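You operate a simulated robot arm through the tools that you are given. There is no shell and no other tool.

You run a simulated robot arm. Do the job below in one go: nothing can be reset, and whatever is moved stays where it is left.

## Task
Stop the compressor and purge the tank down to 6 bar.
Fine: motor knob off and main valve shut first; go by the tank gauge; bleed till the supply gauge shows zero and set the air dial to 3 bar.

It is judged by the outcome, as a careful person would: the job done as asked, and still so three seconds after it is handed in. It fails if anything else is knocked over, pushed out of place, dropped, spilled or broken.

## Robot
A 7-joint arm with a fingered hand, fixed in place. Base frame: the origin is at the foot of the arm, x ahead of it, y to its left, z up. Readings come in cm, degrees, newtons and seconds.
With the tool pointing down near the work surface it reaches from about 10 to 88 cm from the base axis. Its first joint turns from -69.0 to 172.0 degrees. Payload 5 kg.
The TCP is the grasp point between the finger pads, 3.2 cm short of the fingertips. In the tool frame z runs along the fingers and y along their closing line. The gripper opens to 16 cm. The gripper's body begins 8.9 cm behind the TCP. The gripper is a hand of 3 fingers: y runs from the thumb to the fingers, the wrist lies at [0, 0, -25.2] in the tool frame, and closing takes about 1.5 s.
Orientation is that of the tool frame in the base frame, as a unit quaternion [x, y, z, w]. With the fingers straight down and closing along the base's y, the tool's x points along the base's -x, its y along +y and its z along -z.

## Interface
- The arm moves only by the tool apply_moves. Its argument "rows" is a list of rows, each a list of 6 numbers: the shift along the base's x, y, z in mm, then the turn, a rotation vector about the base's x, y, z in degrees. In form: [[dx, dy, dz, ax, ay, az], ...]. A call has 1 to 20 rows; each row shifts and turns the commanded pose from where the row before left it. "jaw" is the closure in counts, from 0 (fully open) to 255 (shut), set as the call begins (left out, the last holds). A row lasts 0.2 s, in which the tool goes at most 5 cm and 8.6 degrees; a call with a longer step from one row to the next is refused whole, and so is a gripper value outside its range. Where a pose cannot be reached the arm comes as near as it can. A force on the tool above 40 N (or 10 N above the force at the start of the call, whichever is more), or a blocked arm, ends the call early, and 0.2 s more pass. Each finger travels about 10.8 cm/s and halts on what it meets, pressing with about 24 N; the grip force reading is that of the motor and also rises with nothing between the fingers. The clock runs only during rows and for 0.2 s after the last one: add rows that do not move to give the fingers time. It gives the time, the measured TCP pose, the force on the tool (base axes), the opening and the grip force at its end, in the units of the frame above (readings bear some noise), with the torque about the TCP (base axes, N m) and any sound that the robot's microphone picked up.
- Cameras (640 x 400 px; columns grow to the right, rows downward): "scene" is fixed at [22, 64.84, 164.63]; the picture's right is [-0.73, -0.68, 0.00], its down [-0.28, 0.31, -0.91] and it looks along [0.62, -0.67, -0.42] (base axes); focal length 350 px, centre (320, 200). "wrist" rides on the gripper at [6.5, -0.4, -11.6] in the tool frame; the picture's right is [0.06, 1.00, 0.00], its down [-0.87, 0.05, -0.49] and it looks along [-0.49, 0.03, 0.87] (tool axes); focal length 261 px, centre (320, 200).
- snapshot(camera): a new picture of that camera. It takes no simulated time.
- raise_lower(by): slides the trunk up (or, below 0, down) by that many cm; the arm rides with it, the base frame stays. It gives what a move gives, with no picture.
- curl_fingers(finger1, finger2, thumb_bend): sets how far each is bent, from 0 (flat) to 100 (curled in); at 30 the hand is open as for a grip, at 70 the pads meet at the TCP. One left out holds its place. A second passes; each finger stops where it meets its share of the squeeze, and holds until it gets a number again. A gripper value or a shape takes the hand back. It gives what a move gives, with no picture; readings hold the bend of each and the force on the fingers (four entries, about 0 where the hand has none), thumb and palm.
- set_grasp(shape): the hand has 3 fingers and takes this shape, open, in about a second: jaw (thumb against the fingers, like two jaws); tri (thumb and two fingers); tip (a fingertip pinch); poke (one finger out to press); point (the index stretched); flat (the hand flat); cup (the hand cupped); fist (a fist). The gripper value then closes the fingers along that shape, each until it touches; the sizes above hold for jaw. It gives what a move gives, with no picture.
- point_at(camera, pixels): there is no depth. For up to 12 entries [column, row, z] of the newest picture of that camera ("zoom" is the newest enlarged one), the place [x, y] in the base frame at which the ray of that pixel passes the height z, good to about 0.2 cm. It takes no simulated time.
- close_up(camera, box): a new picture of the part [left, top, right, bottom] of that camera's present view, enlarged. It takes no simulated time.
- finish_job(): hands the job in; it is judged then, once.

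Unless the task says otherwise, let go and move clear before handing in.

The tools are called as a command line: name --pt "numbers of a row" for each row, then --argument value for the rest, lists and objects as JSON in quotes. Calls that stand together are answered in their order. apply_moves: Moves the arm, as the interface text tells. Its arguments: {"type":"object","properties":{"rows":{"type":"array","items":{"type":"array","items":{"type":"number"}}},"jaw":{"type":"number"}},"required":["rows"]} The other tools are called the same way: raise_lower (by) slides the trunk up or down; set_grasp (shape) gives the hand a shape; curl_fingers (finger1, finger2, thumb_bend) moves the fingers one by one; snapshot (camera) takes a picture; point_at (camera, pixels) gives the place at which the rays of pixels pass given heights; close_up (camera, box) takes an enlarged picture of a part of a camera's view; finish_job () hands the job in.

At the start:

```text
time: 0.0
eef_pos: [56.48, -30.02, 133.91]
tcp_rot: [0.0, 1.0, 0.0, 0.0]
wrist_force: [-0.3, 0.0, 0.3]
moment: [-0.03, -0.03, 0.03]
width: 16.0
grasp_force: 0.0
shape: jaw
bend: [30.0, 30.0, 30.0]
finger forces: [0.1, 0.0, 0.1, 0.0, 0.0, 0.1]
trunk travel left (down, up): [-82.5, 11.5]
```

scene: 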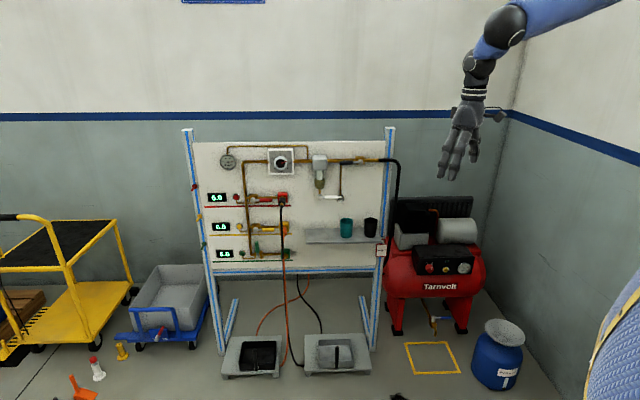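
wrist: 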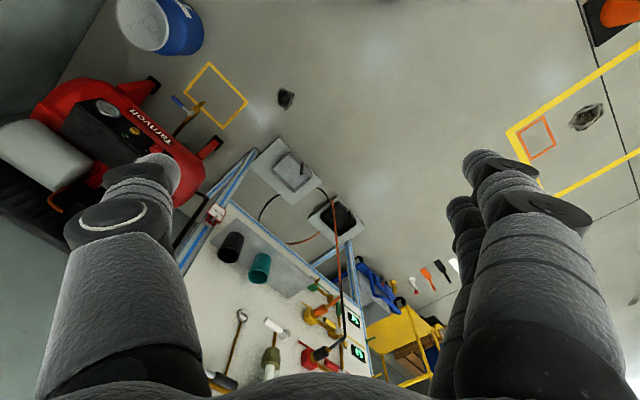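

The scene shows a pneumatic board with gauges and valves (columns 190-395) and a red compressor with a control panel (around pixel 445,260). I'll take enlarged views to read everything before moving.

close_up --camera "scene" --box '[180, 120, 400, 270]'

close_up --camera "scene" --box '[370, 180, 530, 400]'

close_up --camera "scene" --box '[200, 140, 300, 205]'

close_up --camera "scene" --box '[400, 230, 500, 295]'

```text
2.67 times, centred on (290, 195) of scene
```

zoom: 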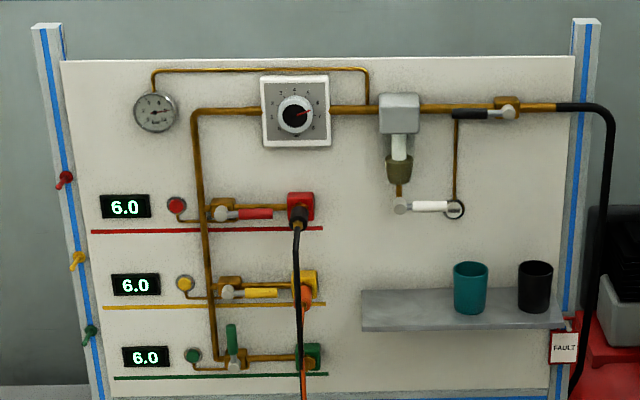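

```text
1.82 times, centred on (450, 290) of scene
```

zoom: 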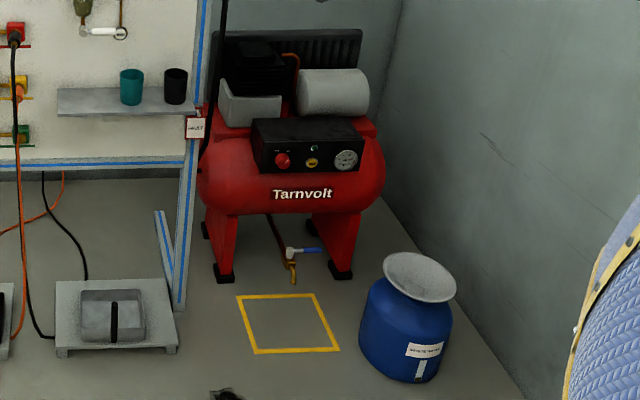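

```text
6.15 times, centred on (250, 172) of scene
```

zoom: 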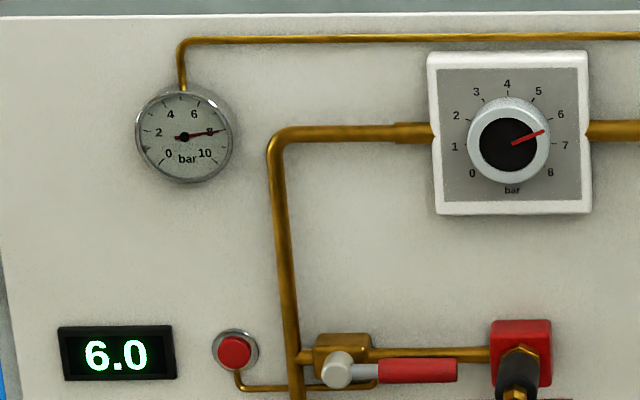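

```text
6.15 times, centred on (450, 262) of scene
```

zoom: 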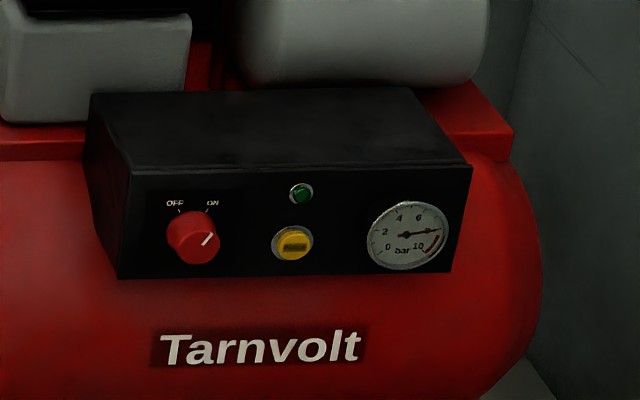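

The board spans roughly (101,-64) to (154,-9) and the compressor panel lies near (75,-100,52) by my two-view estimate. I'll take wrist close-ups for a second look at the yellow panel knob, the drain and the board's valves.

close_up --camera "wrist" --box '[0, 60, 220, 220]'

close_up --camera "wrist" --box '[190, 220, 390, 400]'

close_up --camera "scene" --box '[300, 145, 400, 210]'

close_up --camera "scene" --box '[400, 290, 540, 400]'

close_up --camera "scene" --box '[200, 180, 300, 265]'

close_up --camera "scene" --box '[0, 200, 220, 400]'

```text
2.50 times, centred on (110, 140) of wrist
```

zoom: 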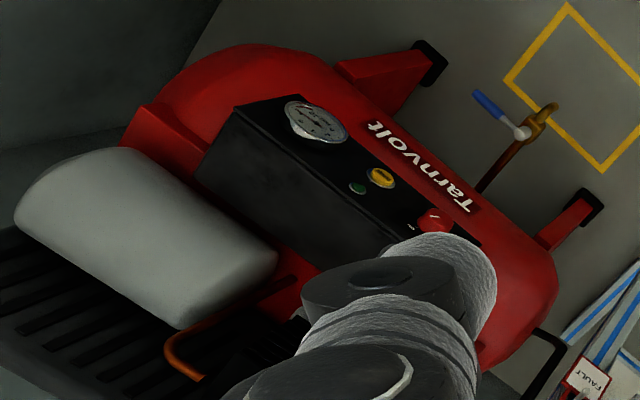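

```text
2.22 times, centred on (290, 310) of wrist
```

zoom: 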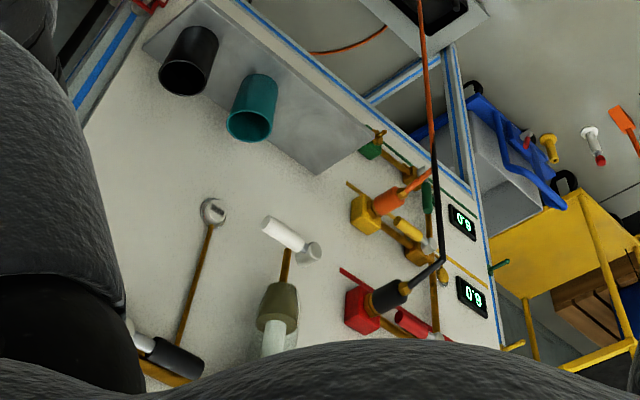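

```text
6.15 times, centred on (350, 178) of scene
```

zoom: 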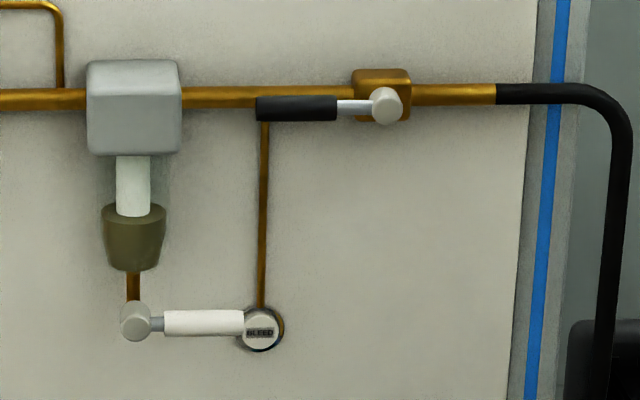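

```text
3.64 times, centred on (470, 345) of scene
```

zoom: 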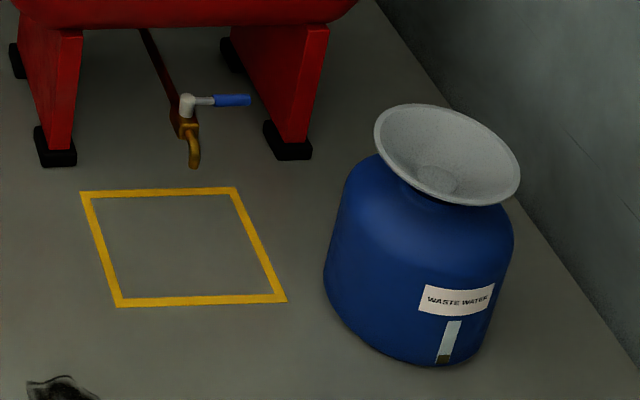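

```text
4.71 times, centred on (250, 222) of scene
```

zoom: 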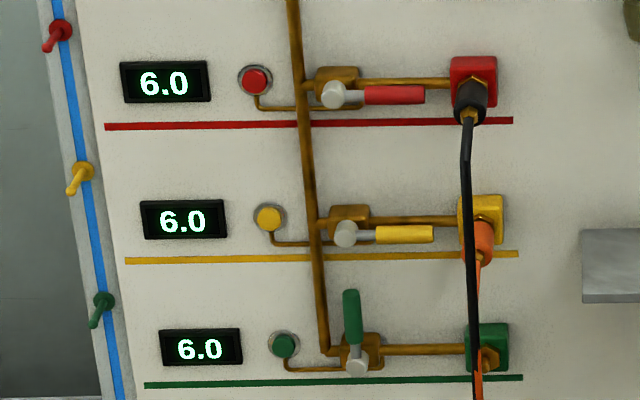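

```text
2.00 times, centred on (110, 300) of scene
```

zoom: 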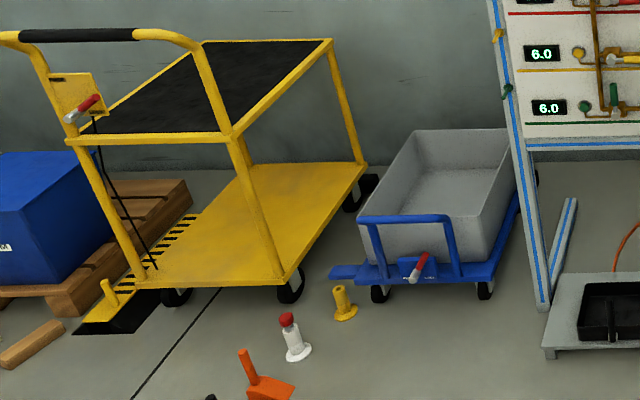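

The board has a push button marked "BLEED" at scene (341,199), the black-handled main valve at (361,162), and the dial at (281,160) reading about 6.4. I'll zoom harder on the compressor's yellow button and the other labels.

close_up --camera "scene" --box '[420, 252, 480, 282]'

close_up --camera "wrist" --box '[80, 80, 170, 150]'

close_up --camera "scene" --box '[330, 150, 380, 210]'

close_up --camera "scene" --box '[262, 145, 300, 180]'

close_up --camera "scene" --box '[210, 145, 245, 175]'

close_up --camera "scene" --box '[360, 230, 400, 270]'

```text
10.67 times, centred on (450, 267) of scene
```

zoom: 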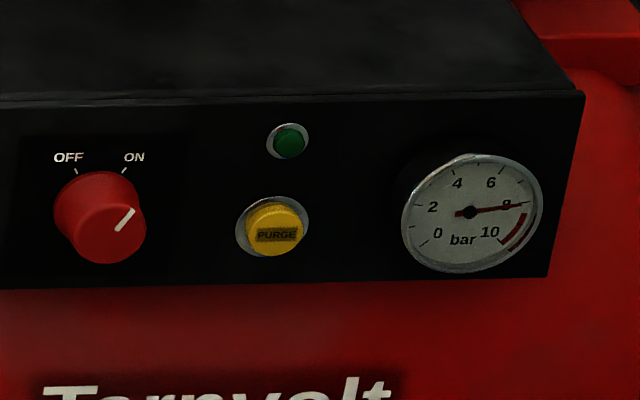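

```text
5.71 times, centred on (125, 115) of wrist
```

zoom: 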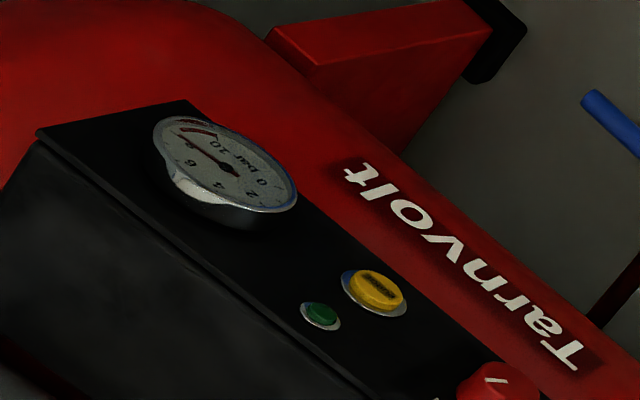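

```text
6.67 times, centred on (355, 180) of scene
```

zoom: 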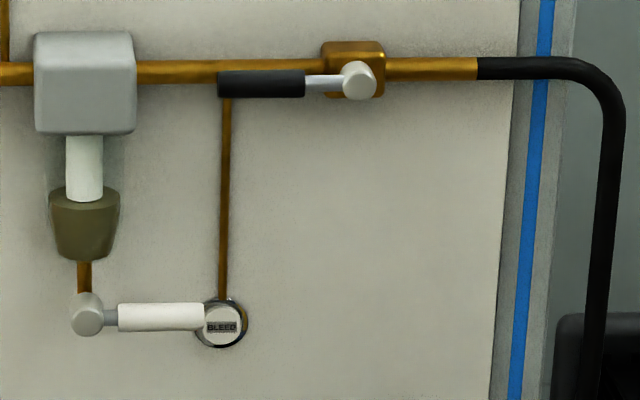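

```text
11.43 times, centred on (281, 162) of scene
```

zoom: 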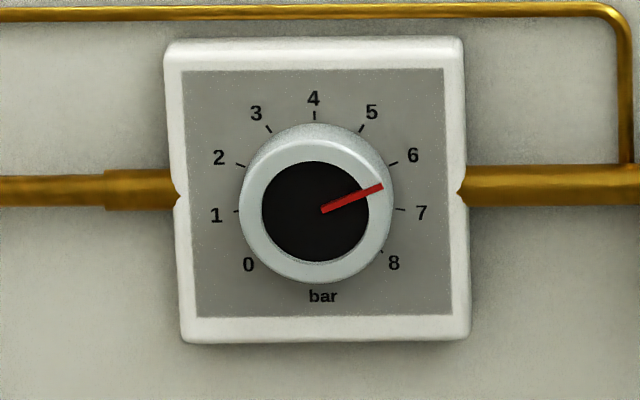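

```text
13.33 times, centred on (228, 160) of scene
```

zoom: 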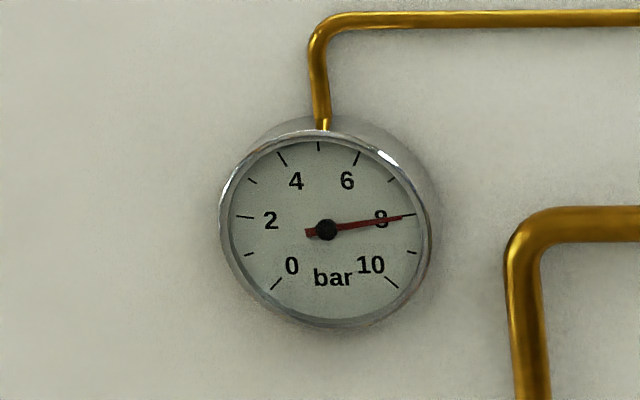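

```text
10.00 times, centred on (380, 250) of scene
```

zoom: 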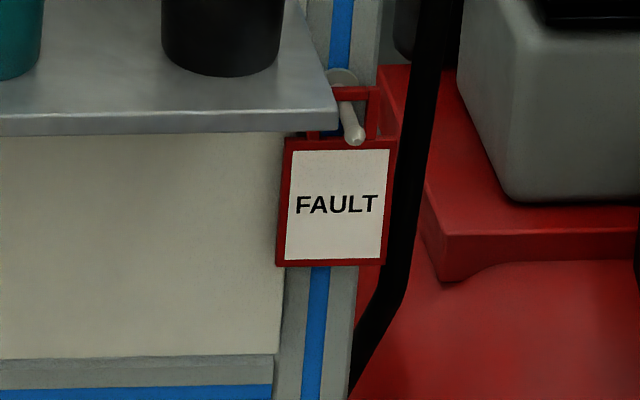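

The panel reads PURGE at (448,269), the tank gauge about 8, the motor pointer on ON; the supply gauge is also about 8 and the dial sits at 6. I'll tilt the hand so that the fingers point horizontally at the board in free space, to get a nearer second view.

apply_moves --pt "0 0 0 0 0 -7.5" --pt "0 0 0 0 0 -7.5" --pt "0 0 0 0 0 -7.5" --pt "0 0 0 0 0 -7.5" --pt "0 0 0 0 0 -7.5" --pt "0 0 0 0 0 -7.5" --pt "10 -10 0 -5.303 -5.303 0" --pt "10 -10 0 -5.303 -5.303 0" --pt "10 -10 0 -5.303 -5.303 0" --pt "10 -10 0 -5.303 -5.303 0" --pt "10 -10 0 -5.303 -5.303 0" --pt "10 -10 0 -5.303 -5.303 0"

```text
time: 2.6
eef_pos: [62.52, -36.18, 133.88]
tcp_rot: [0.354, 0.853, -0.147, 0.353]
wrist_force: [0.4, 0.4, 0.2]
moment: [-0.02, 0.03, -0.01]
width: 15.98
grasp_force: 0.1
shape: jaw
bend: [30.0, 30.0, 30.0]
finger forces: [0.0, 0.0, 0.1, 0.0, 0.0, 0.0]
trunk travel left (down, up): [-82.5, 11.5]
```

The pose followed exactly (tilted 45°, TCP at 62.5,-36.2,133.9). I'll tilt the remaining 45° and then look.

apply_moves --pt "10 -10 0 -5.303 -5.303 0" --pt "10 -10 0 -5.303 -5.303 0" --pt "10 -10 0 -5.303 -5.303 0" --pt "10 -10 0 -5.303 -5.303 0" --pt "10 -10 0 -5.303 -5.303 0" --pt "10 -10 0 -5.303 -5.303 0"

snapshot --camera "wrist"

snapshot --camera "scene"

```text
time: 4.0
eef_pos: [75.14, -63.25, 141.02]
tcp_rot: [0.267, 0.662, -0.262, 0.65]
wrist_force: [-0.2, 0.4, -0.6]
moment: [-0.02, -0.02, 0.01]
width: 15.98
grasp_force: 0.1
shape: jaw
bend: [30.0, 30.0, 30.0]
finger forces: [0.1, 0.0, 0.1, 0.1, 0.0, 0.0]
out of reach, approached as far as the arm can: row 1, 2, 3, 4, 5, 6
trunk travel left (down, up): [-82.5, 11.5]
```

```text
taken
```

wrist: 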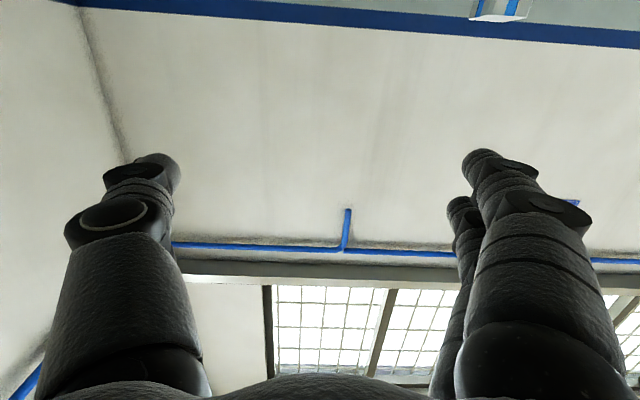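

```text
taken
```

scene: 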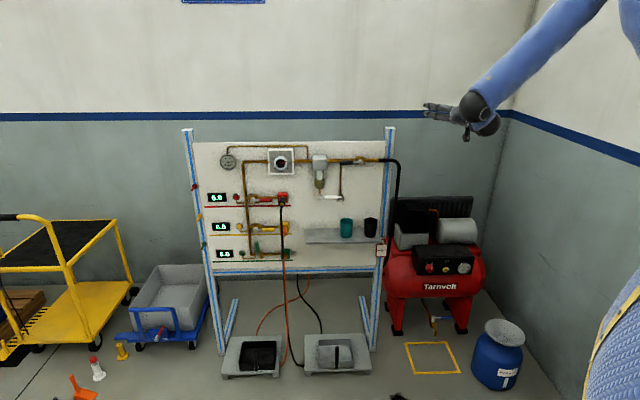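

The hand is horizontal but the arm could not fold back enough (it drifted to 75,-63,141), so the shoulder is too high for this. I'll lower the trunk 25 cm so the hand comes to board height, then check.

raise_lower --by -25

snapshot --camera "wrist"

snapshot --camera "scene"

```text
time: 6.6
eef_pos: [74.84, -63.03, 116.27]
tcp_rot: [0.267, 0.662, -0.262, 0.649]
wrist_force: [1.0, 0.4, -0.2]
moment: [0.0, 0.02, -0.01]
width: 16.0
grasp_force: 0.1
shape: jaw
bend: [30.0, 30.0, 30.0]
finger forces: [0.1, 0.0, 0.0, 0.0, 0.1, 0.0]
trunk travel left (down, up): [-57.5, 36.5]
```

```text
taken
```

wrist: 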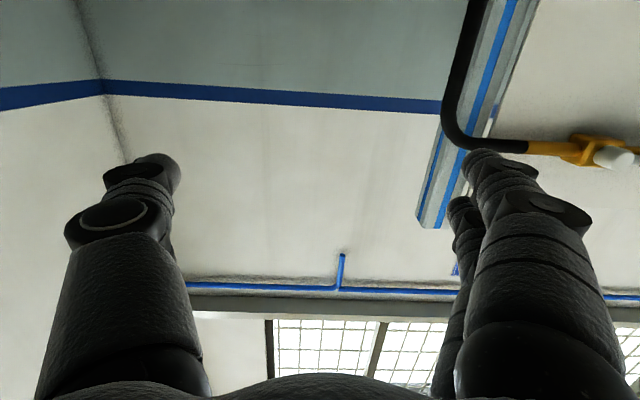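

```text
taken
```

scene: 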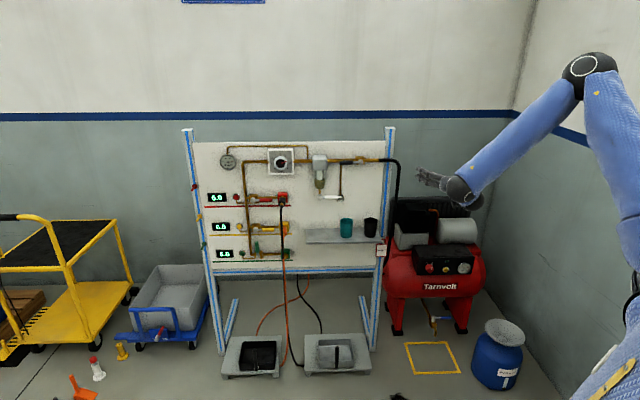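

The trunk lowered cleanly and the arm now bends elbow-up; the wrist view (upside-down) shows the main valve's pivot at about (615,155). I'll query both cameras' rays at several heights to triangulate the main valve and compare.

point_at --camera "wrist" --pixels '[[615, 157, 112], [615, 157, 116], [615, 157, 120], [520, 147, 112], [520, 147, 116], [520, 147, 120], [440, 229, 118], [440, 229, 122], [440, 229, 126]]'

point_at --camera "scene" --pixels '[[361, 162, 112], [361, 162, 116], [361, 162, 120], [377, 160, 112], [377, 160, 116], [377, 160, 120], [391, 127, 122], [391, 127, 126], [391, 127, 130]]'

```text
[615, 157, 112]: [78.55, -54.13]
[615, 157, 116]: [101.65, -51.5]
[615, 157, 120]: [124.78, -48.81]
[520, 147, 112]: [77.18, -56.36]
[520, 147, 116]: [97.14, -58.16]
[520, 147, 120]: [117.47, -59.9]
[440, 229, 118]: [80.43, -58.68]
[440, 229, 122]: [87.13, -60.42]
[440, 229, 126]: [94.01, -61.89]
```

```text
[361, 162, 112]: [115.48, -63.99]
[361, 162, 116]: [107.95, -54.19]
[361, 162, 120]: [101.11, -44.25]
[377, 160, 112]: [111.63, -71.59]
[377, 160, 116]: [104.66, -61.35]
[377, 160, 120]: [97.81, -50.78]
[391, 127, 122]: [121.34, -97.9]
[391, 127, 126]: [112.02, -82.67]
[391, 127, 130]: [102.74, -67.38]
```

Triangulation puts the main valve pivot at about (106.5,-51.5,116.8), with the pipe 2-3 cm behind it, on a board facing (-0.707,0.707). I'll shape the hand to "poke" and step a little to check that commanded and measured poses agree.

set_grasp --shape "poke"

apply_moves --pt "0 0 0 0 0 0"

snapshot --camera "wrist"

close_up --camera "scene" --box '[390, 140, 500, 220]'

```text
time: 7.5
eef_pos: [74.77, -63.05, 116.32]
tcp_rot: [0.268, 0.663, -0.262, 0.648]
wrist_force: [0.1, 0.1, -0.2]
moment: [0.01, 0.03, 0.0]
width: 0.03
grasp_force: 0.1
shape: poke
bend: [100.0, 100.0, 46.0]
finger forces: [0.0, 0.0, 0.1, 0.1, 0.0, 0.1]
trunk travel left (down, up): [-57.5, 36.5]
```

```text
time: 7.9
eef_pos: [74.81, -62.97, 116.32]
tcp_rot: [0.268, 0.662, -0.262, 0.648]
wrist_force: [0.5, -0.1, 0.1]
moment: [0.05, -0.03, 0.02]
width: 0.0
grasp_force: 0.0
shape: poke
bend: [100.0, 100.0, 46.0]
finger forces: [0.0, 0.0, 0.1, 0.0, 0.0, 0.0]
trunk travel left (down, up): [-57.5, 36.5]
```

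```text
taken
```

wrist: 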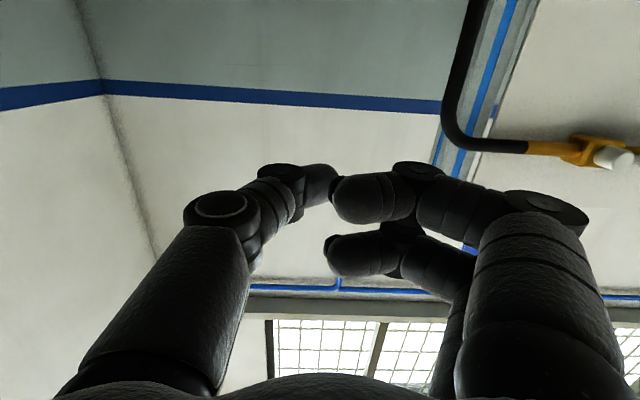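

```text
5.00 times, centred on (445, 180) of scene
```

zoom: 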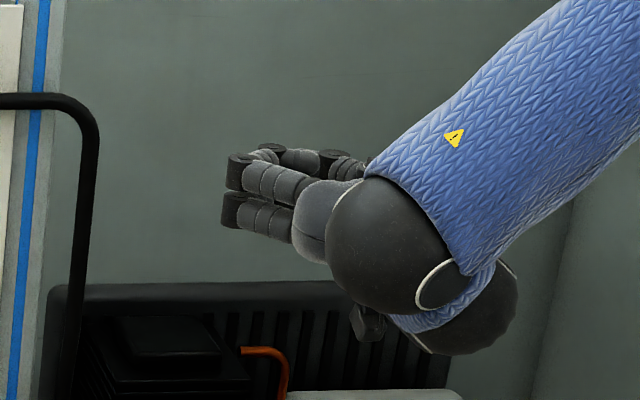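

The "poke" shape on this hand curls both fingers (bends 100/100/46) with nothing sticking out, so it's no use here. I'll try "point" and look.

set_grasp --shape "point"

snapshot --camera "wrist"

close_up --camera "scene" --box '[390, 140, 500, 220]'

```text
time: 8.8
eef_pos: [74.85, -63.02, 116.14]
tcp_rot: [0.268, 0.662, -0.262, 0.649]
wrist_force: [0.2, 1.2, 0.0]
moment: [0.0, 0.01, 0.03]
width: 0.0
grasp_force: 0.1
shape: point
bend: [36.0, 100.0, 43.0]
finger forces: [0.0, 0.0, 0.0, 0.0, 0.0, 0.1]
trunk travel left (down, up): [-57.5, 36.5]
```

```text
taken
```

wrist: 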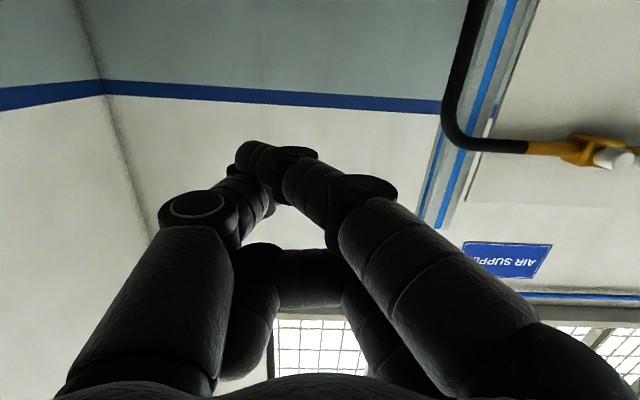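

```text
5.00 times, centred on (445, 180) of scene
```

zoom: 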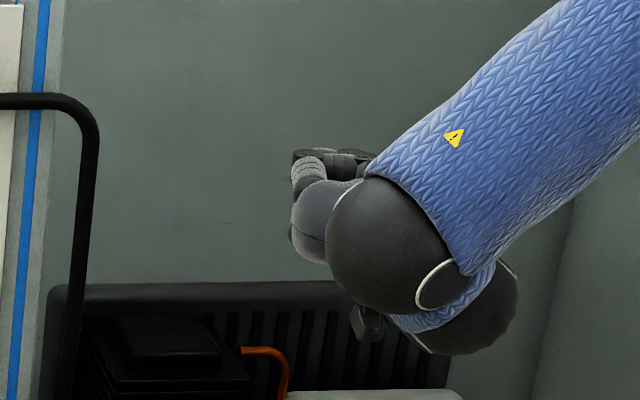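

In "point" the index leans across the palm, so it isn't a straight pusher either. I'll go back to "jaw" and shut it fully to see whether the closed fingertips make a good, central pusher.

set_grasp --shape "jaw"

apply_moves --pt "0 0 0 0 0 0" --pt "0 0 0 0 0 0" --pt "0 0 0 0 0 0" --pt "0 0 0 0 0 0" --pt "0 0 0 0 0 0" --pt "0 0 0 0 0 0" --pt "0 0 0 0 0 0" --jaw 255

snapshot --camera "wrist"

close_up --camera "scene" --box '[390, 140, 500, 220]'

```text
time: 9.7
eef_pos: [74.87, -63.11, 116.23]
tcp_rot: [0.268, 0.662, -0.262, 0.649]
wrist_force: [-0.4, 0.2, -0.4]
moment: [0.0, 0.02, -0.02]
width: 15.97
grasp_force: 0.1
shape: jaw
bend: [30.0, 30.0, 30.0]
finger forces: [0.1, 0.0, 0.1, 0.0, 0.1, 0.1]
trunk travel left (down, up): [-57.5, 36.5]
```

```text
time: 11.3
eef_pos: [74.85, -63.16, 116.19]
tcp_rot: [0.268, 0.662, -0.262, 0.649]
wrist_force: [-0.9, -0.4, 0.5]
moment: [0.0, -0.01, -0.03]
width: 0.0
grasp_force: 23.9
shape: jaw
bend: [65.0, 65.0, 67.0]
finger forces: [0.0, 0.0, 0.0, 0.0, 0.0, 0.0]
trunk travel left (down, up): [-57.5, 36.5]
```

```text
taken
```

wrist: 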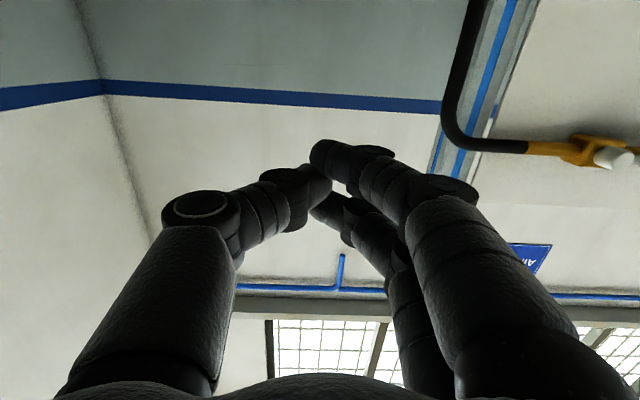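

```text
5.00 times, centred on (445, 180) of scene
```

zoom: 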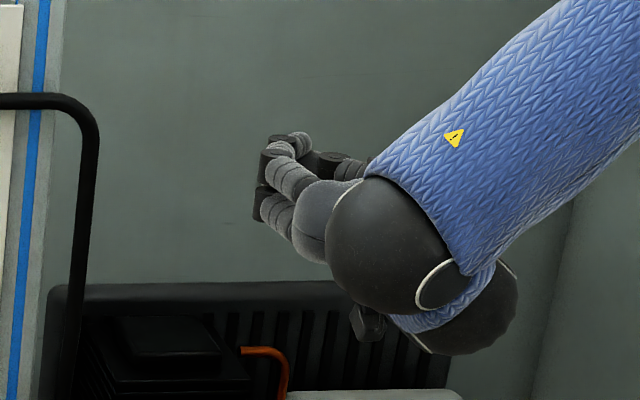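

Shut, the three fingertips form a wedge about at the TCP, a bit broad for the BLEED button beside the white lever. I'll try one straight finger with the others curled away.

curl_fingers --finger1 30 --finger2 100 --thumb_bend 100

snapshot --camera "wrist"

close_up --camera "scene" --box '[390, 140, 500, 220]'

```text
time: 12.3
eef_pos: [74.92, -63.18, 116.1]
tcp_rot: [0.267, 0.662, -0.262, 0.649]
wrist_force: [-0.3, 0.2, 0.0]
moment: [0.01, 0.0, -0.02]
width: 6.08
grasp_force: 0.0
shape: fingers
bend: [30.0, 92.0, 96.0]
finger forces: [0.0, 0.1, 0.0, 0.0, 0.1, 0.0]
trunk travel left (down, up): [-57.5, 36.5]
```

```text
taken
```

wrist: 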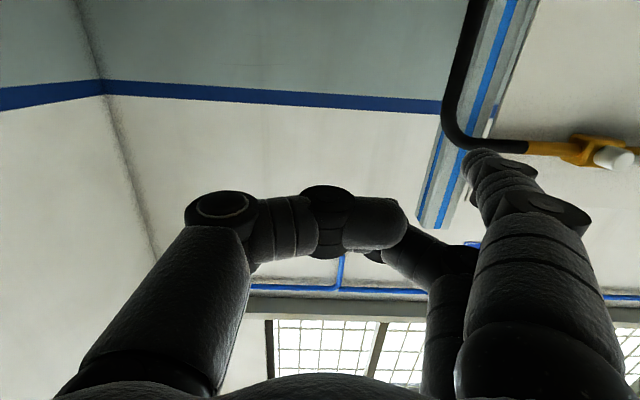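

```text
5.00 times, centred on (445, 180) of scene
```

zoom: 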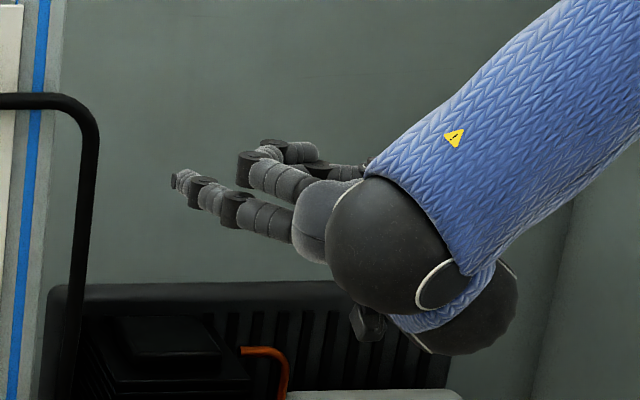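

Finger 1 (the lower one) now sticks straight out, with its tip at wrist pixel (480,153) and scene pixel (416,176). I'll triangulate that tip to know its offset from the TCP.

point_at --camera "scene" --pixels '[[415.6, 176, 111], [415.6, 176, 113], [415.6, 176, 115], [415.6, 176, 117]]'

point_at --camera "wrist" --pixels '[[480, 153, 111], [480, 153, 112], [480, 153, 113], [480, 153, 114]]'

close_up --camera "wrist" --box '[430, 120, 530, 200]'

```text
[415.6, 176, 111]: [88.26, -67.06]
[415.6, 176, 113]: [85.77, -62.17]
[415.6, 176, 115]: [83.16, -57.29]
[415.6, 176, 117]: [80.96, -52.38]
```

```text
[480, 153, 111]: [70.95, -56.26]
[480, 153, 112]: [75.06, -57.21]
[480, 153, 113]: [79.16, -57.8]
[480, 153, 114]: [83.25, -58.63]
```

```text
5.00 times, centred on (480, 160) of wrist
```

zoom: 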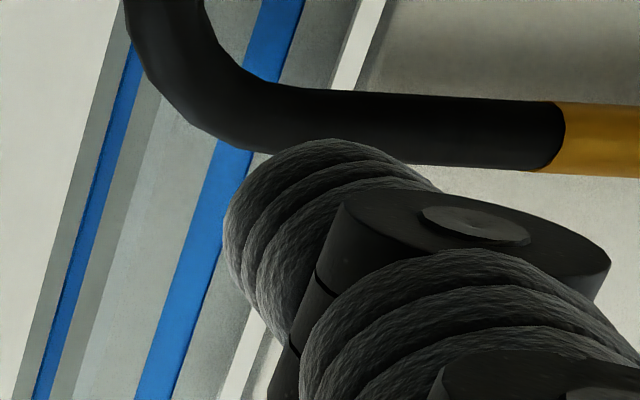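

The fingertip is at about tool offset (1.8, 9.2, 3.4), and it will serve as a poker later. Motor first: I'll reopen to jaw shape and lower the trunk 45 cm, staying well in front of the compressor (panel about 25 cm further on), then look.

set_grasp --shape "jaw"

raise_lower --by -45

snapshot --camera "scene"

snapshot --camera "wrist"

```text
time: 13.2
eef_pos: [74.75, -63.2, 116.22]
tcp_rot: [0.268, 0.662, -0.262, 0.649]
wrist_force: [1.0, -0.2, 0.2]
moment: [0.0, -0.02, -0.02]
width: 16.0
grasp_force: 0.0
shape: jaw
bend: [30.0, 30.0, 30.0]
finger forces: [0.0, 0.0, 0.1, 0.0, 0.0, 0.0]
trunk travel left (down, up): [-57.5, 36.5]
```

```text
refused: -45 is not a number from -40 to 40
```

```text
taken
```

scene: 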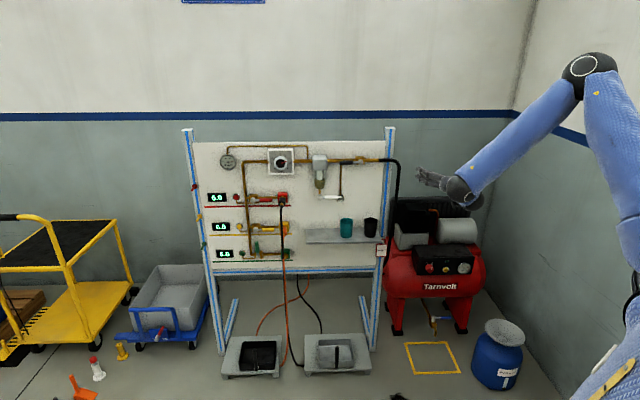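

```text
taken
```

wrist: 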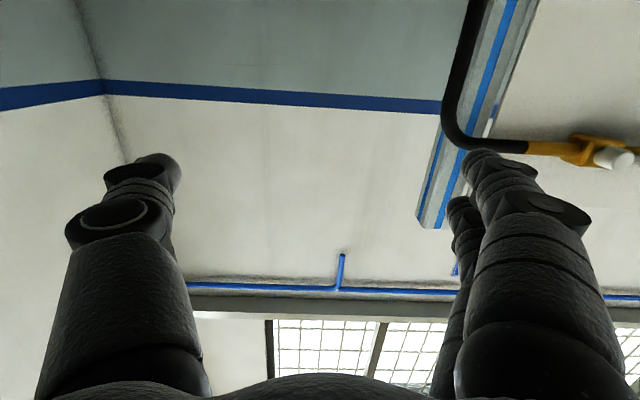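

The single slide is limited to 40 cm. I'll lower by 40.

raise_lower --by -40

snapshot --camera "scene"

snapshot --camera "wrist"

```text
time: 17.0
eef_pos: [74.95, -63.14, 76.17]
tcp_rot: [0.268, 0.662, -0.262, 0.649]
wrist_force: [-0.3, 0.6, -0.8]
moment: [-0.03, -0.02, -0.02]
width: 15.98
grasp_force: 0.0
shape: jaw
bend: [30.0, 30.0, 30.0]
finger forces: [0.0, 0.0, 0.0, 0.0, 0.0, 0.0]
trunk travel left (down, up): [-17.5, 76.5]
```

```text
taken
```

scene: 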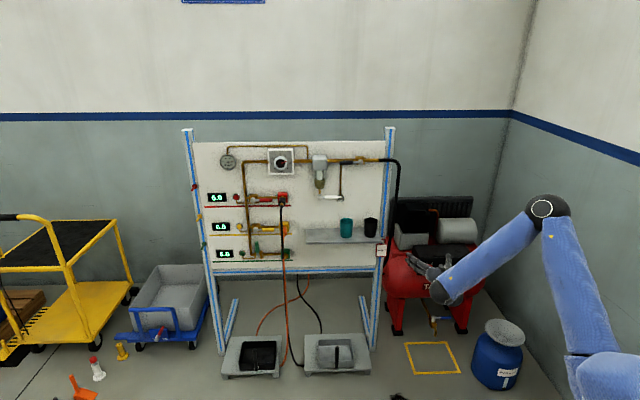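

```text
taken
```

wrist: 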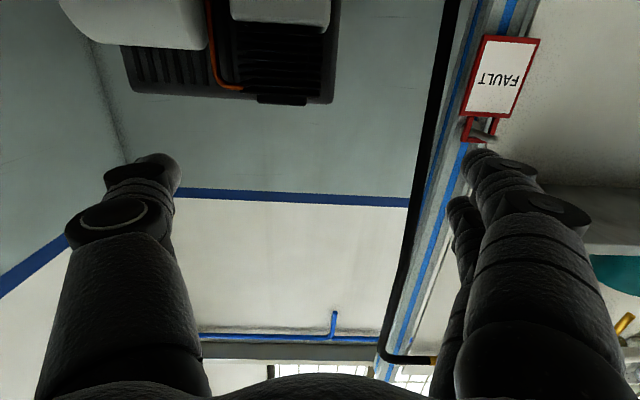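

The arm is well-posed (elbow up at (550,210)), but the panel is below the wrist view. I'll lower another 17 cm to bring the TCP to z about 59.

raise_lower --by -17

snapshot --camera "wrist"

snapshot --camera "scene"

```text
time: 18.9
eef_pos: [74.87, -63.09, 59.11]
tcp_rot: [0.268, 0.662, -0.262, 0.649]
wrist_force: [1.0, -0.7, 0.3]
moment: [-0.04, 0.01, 0.0]
width: 15.98
grasp_force: 0.0
shape: jaw
bend: [30.0, 30.0, 30.0]
finger forces: [0.0, 0.0, 0.1, 0.0, 0.0, 0.0]
trunk travel left (down, up): [-0.5, 93.5]
```

```text
taken
```

wrist: 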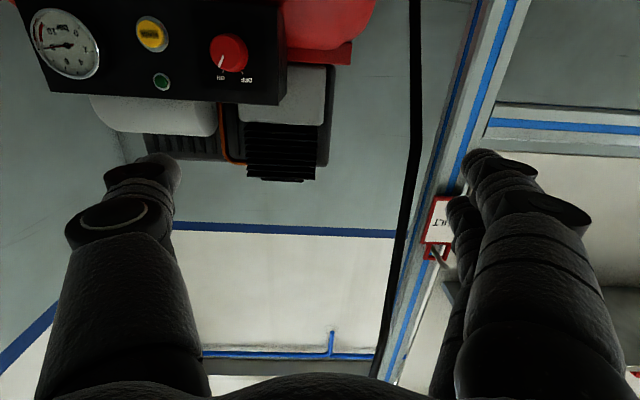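

```text
taken
```

scene: 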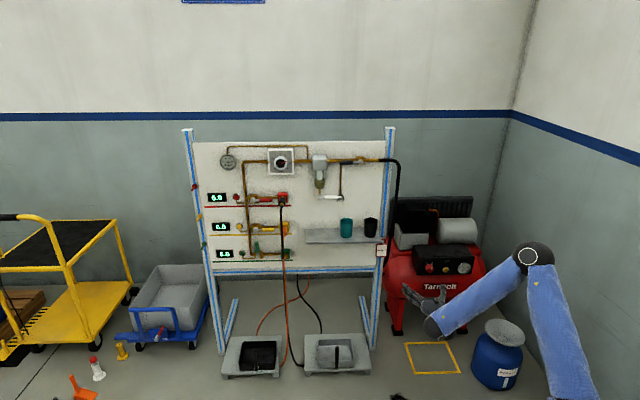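

The wrist now sees the panel clearly: knob at (228,53), PURGE at (151,34), tank gauge at (66,44). I'll enlarge it and triangulate these against the scene view.

close_up --camera "wrist" --box '[20, 0, 300, 120]'

point_at --camera "wrist" --pixels '[[228, 53, 48], [228, 53, 50], [228, 53, 52], [228, 53, 54], [151, 34, 48], [151, 34, 50], [151, 34, 52], [66, 44, 48], [66, 44, 50], [66, 44, 52]]'

point_at --camera "scene" --pixels '[[430.6, 270.1, 48], [430.6, 270.1, 50], [430.6, 270.1, 52], [430.6, 270.1, 54], [445.7, 268.5, 48], [445.7, 268.5, 50], [445.7, 268.5, 52], [464, 267.8, 48], [464, 267.8, 50], [464, 267.8, 52]]'

close_up --camera "scene" --box '[400, 240, 500, 340]'

```text
2.29 times, centred on (160, 60) of wrist
```

zoom: 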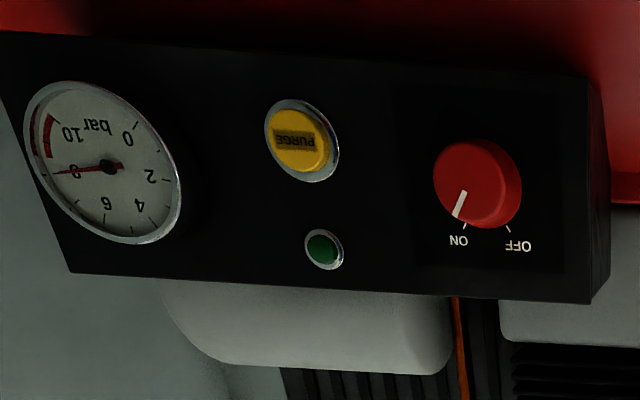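

```text
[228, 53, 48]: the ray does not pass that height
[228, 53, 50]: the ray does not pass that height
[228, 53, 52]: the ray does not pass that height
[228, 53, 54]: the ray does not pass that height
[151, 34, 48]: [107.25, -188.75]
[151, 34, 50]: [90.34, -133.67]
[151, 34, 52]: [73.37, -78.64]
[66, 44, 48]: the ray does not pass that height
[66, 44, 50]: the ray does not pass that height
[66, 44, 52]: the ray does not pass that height
```

```text
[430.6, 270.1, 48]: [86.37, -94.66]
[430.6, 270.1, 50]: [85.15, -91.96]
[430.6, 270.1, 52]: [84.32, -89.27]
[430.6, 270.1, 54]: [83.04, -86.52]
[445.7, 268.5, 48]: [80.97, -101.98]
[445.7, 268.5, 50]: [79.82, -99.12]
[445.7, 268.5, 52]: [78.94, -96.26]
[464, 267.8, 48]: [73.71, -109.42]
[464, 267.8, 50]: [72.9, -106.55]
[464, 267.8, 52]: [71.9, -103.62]
```

```text
4.00 times, centred on (450, 290) of scene
```

zoom: 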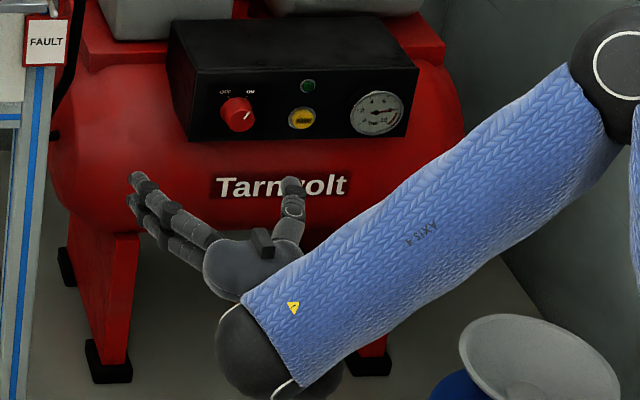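

Triangulated: knob front centre ≈ (84.1,-87.9,52.8), PURGE ≈ (79.0,-96.8,51.4), tank gauge ≈ (71.3,-102.2,53), ON to OFF about 60° anticlockwise. I'll pre-close the jaw partway to see finger shape and opening before approaching the knob.

apply_moves --pt "0 0 0 0 0 0" --pt "0 0 0 0 0 0" --pt "0 0 0 0 0 0" --pt "0 0 0 0 0 0" --jaw 155

snapshot --camera "wrist"

close_up --camera "scene" --box '[400, 260, 480, 330]'

```text
time: 19.9
eef_pos: [74.78, -63.0, 59.17]
tcp_rot: [0.268, 0.662, -0.262, 0.649]
wrist_force: [0.6, 0.2, -0.1]
moment: [0.01, -0.02, -0.03]
width: 6.3
grasp_force: 0.0
shape: jaw
bend: [73.0, 73.0, 70.0]
finger forces: [0.0, 0.1, 0.0, 0.0, 0.1, 0.0]
trunk travel left (down, up): [-0.5, 93.5]
```

```text
taken
```

wrist: 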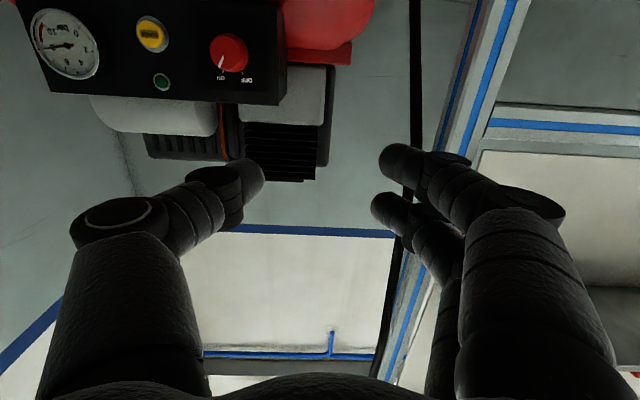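

```text
5.71 times, centred on (440, 295) of scene
```

zoom: 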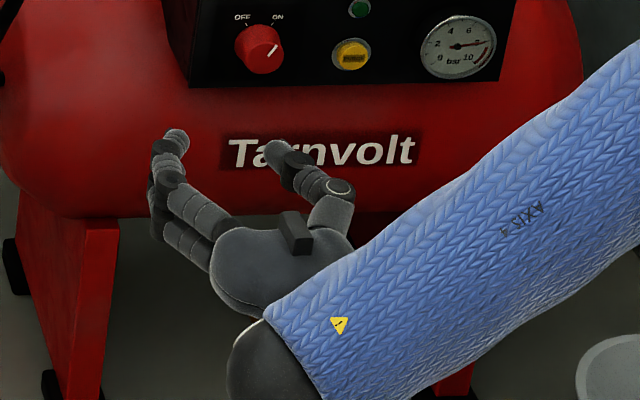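

With 6.3 cm opening the tips still reach about 3 cm past the TCP. I'll move to a standoff 10 cm in front of the motor knob, lined up on its axis, rolling the hand 30° clockwise so that the later 60° anticlockwise turn is balanced.

apply_moves --pt "2.2 -33.4 -12.8 4.24 -4.24 -0.4" --pt "2.2 -33.4 -12.8 4.24 -4.24 -0.4" --pt "2.2 -33.4 -12.8 4.24 -4.24 -0.4" --pt "2.2 -33.4 -12.8 4.24 -4.24 -0.4" --pt "2.2 -33.4 -12.8 4.24 -4.24 -0.4"

snapshot --camera "wrist"

close_up --camera "scene" --box '[400, 240, 500, 330]'

```text
time: 21.1
eef_pos: [76.0, -79.8, 52.84]
tcp_rot: [0.436, 0.565, -0.094, 0.694]
wrist_force: [0.2, 0.1, 1.4]
moment: [0.04, 0.03, -0.02]
width: 6.31
grasp_force: 0.0
shape: jaw
bend: [73.0, 73.0, 70.0]
finger forces: [0.1, 0.0, 0.0, 0.0, 0.0, 0.0]
trunk travel left (down, up): [-0.5, 93.5]
```

```text
taken
```

wrist: 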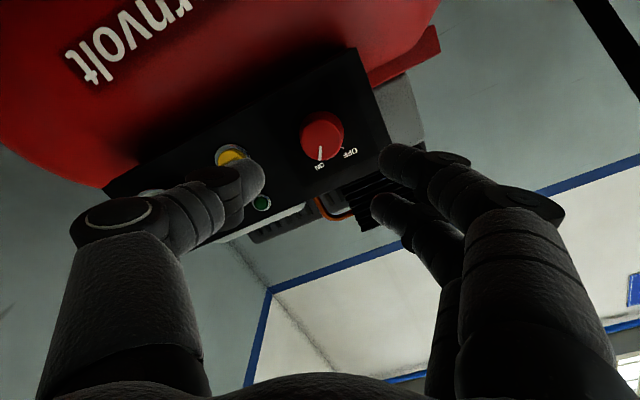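

```text
4.44 times, centred on (450, 285) of scene
```

zoom: 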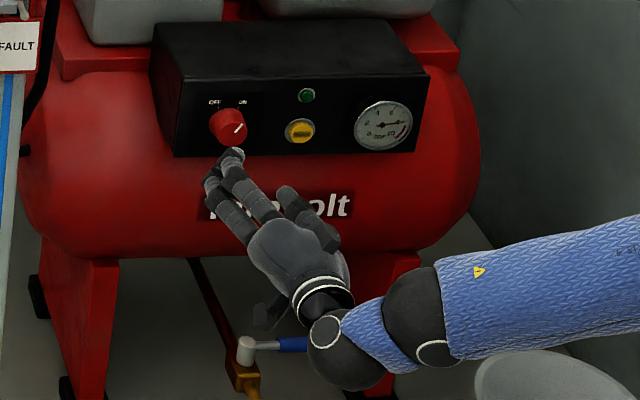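

The knob sits at wrist (322,135), where the tool axis predicts (320,137), so alignment is good to about 2 mm. I'll check the whole scene for arm clearance before advancing.

snapshot --camera "scene"

close_up --camera "scene" --box '[420, 240, 640, 400]'

```text
taken
```

scene: 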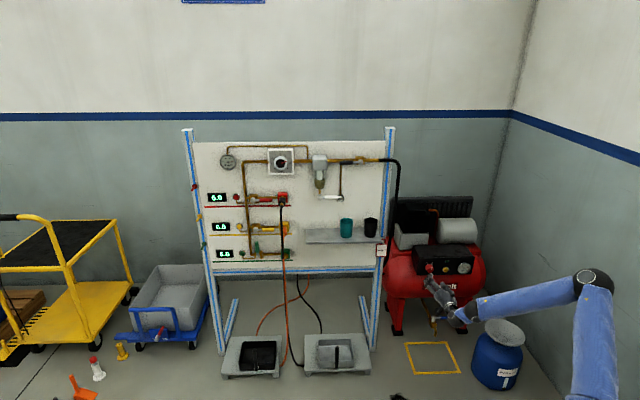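

```text
2.50 times, centred on (530, 320) of scene
```

zoom: 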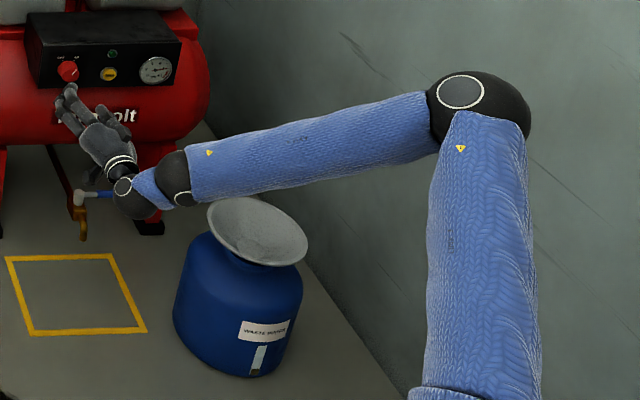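

The forearm clears the drum by a wide margin and the knob is free ahead. I'll advance 10 cm along the knob axis so the fingertips straddle the knob.

apply_moves --pt "18 -18 0 0 0 0" --pt "18 -18 0 0 0 0" --pt "18 -18 0 0 0 0" --pt "8.7 -8.7 0 0 0 0" --pt "8.7 -8.7 0 0 0 0"

snapshot --camera "wrist"

close_up --camera "scene" --box '[410, 250, 480, 310]'

```text
time: 22.3
eef_pos: [83.07, -86.86, 52.76]
tcp_rot: [0.436, 0.565, -0.095, 0.694]
wrist_force: [-12.0, 14.8, -0.8]
moment: [-0.4, -0.26, 0.71]
width: 6.31
grasp_force: 0.1
shape: jaw
bend: [74.0, 74.0, 70.0]
finger forces: [7.7, 11.1, 0.1, 0.0, 0.0, 0.1]
trunk travel left (down, up): [-0.5, 93.5]
```

```text
taken
```

wrist: 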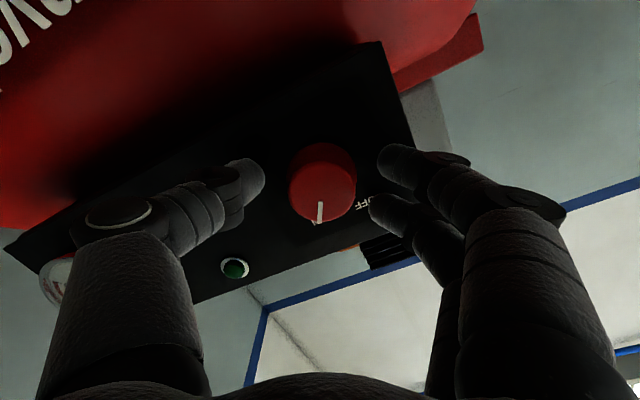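

```text
6.67 times, centred on (445, 280) of scene
```

zoom: 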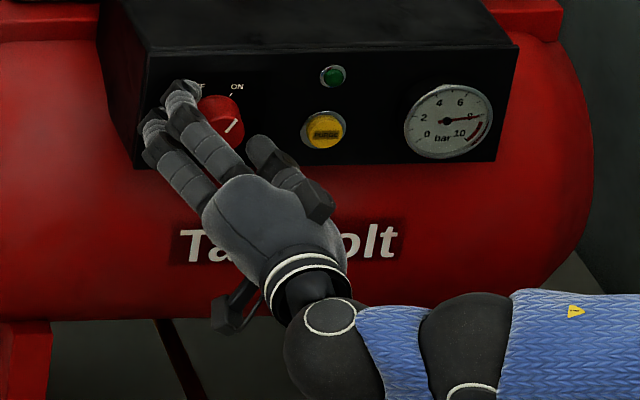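

The two fingers touch the panel (7.7 and 11.1 N) so I'm slightly deep, with the knob centred between fingers and thumb at (322,185). I'll back off 7 mm and close on the knob.

apply_moves --pt "-5 5 0 0 0 0" --pt "0 0 0 0 0 0"

apply_moves --pt "0 0 0 0 0 0" --pt "0 0 0 0 0 0" --pt "0 0 0 0 0 0" --pt "0 0 0 0 0 0" --pt "0 0 0 0 0 0" --jaw 255

snapshot --camera "wrist"

close_up --camera "scene" --box '[410, 250, 480, 310]'

```text
time: 22.9
eef_pos: [82.64, -86.49, 52.63]
tcp_rot: [0.437, 0.564, -0.095, 0.694]
wrist_force: [0.7, 0.7, 0.3]
moment: [-0.02, 0.0, -0.01]
width: 6.3
grasp_force: 0.1
shape: jaw
bend: [73.0, 73.0, 70.0]
finger forces: [0.0, 0.0, 0.0, 0.1, 0.1, 0.0]
trunk travel left (down, up): [-0.5, 93.5]
```

```text
time: 24.1
eef_pos: [82.63, -86.59, 52.64]
tcp_rot: [0.436, 0.564, -0.094, 0.694]
wrist_force: [3.0, -2.9, 0.0]
moment: [0.03, -0.02, 0.01]
width: 2.78
grasp_force: 23.8
shape: jaw
bend: [73.0, 73.0, 70.0]
finger forces: [9.9, 10.0, 0.1, 0.1, 20.5, 0.0]
trunk travel left (down, up): [-0.5, 93.5]
```

```text
taken
```

wrist: 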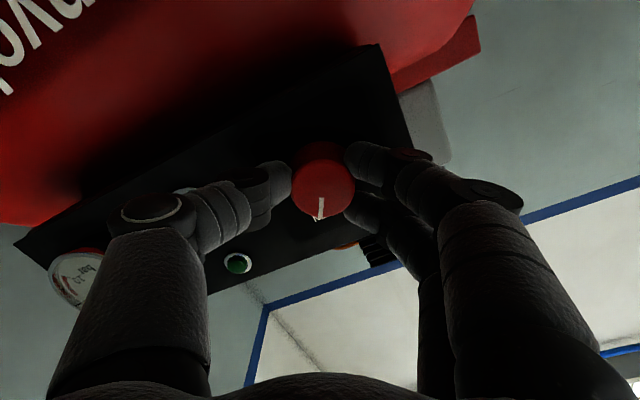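

```text
6.67 times, centred on (445, 280) of scene
```

zoom: 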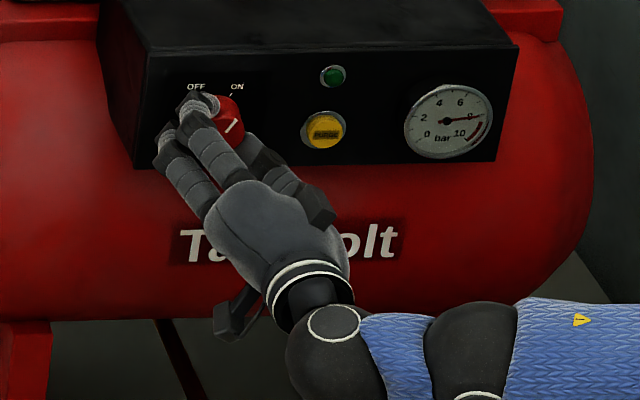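

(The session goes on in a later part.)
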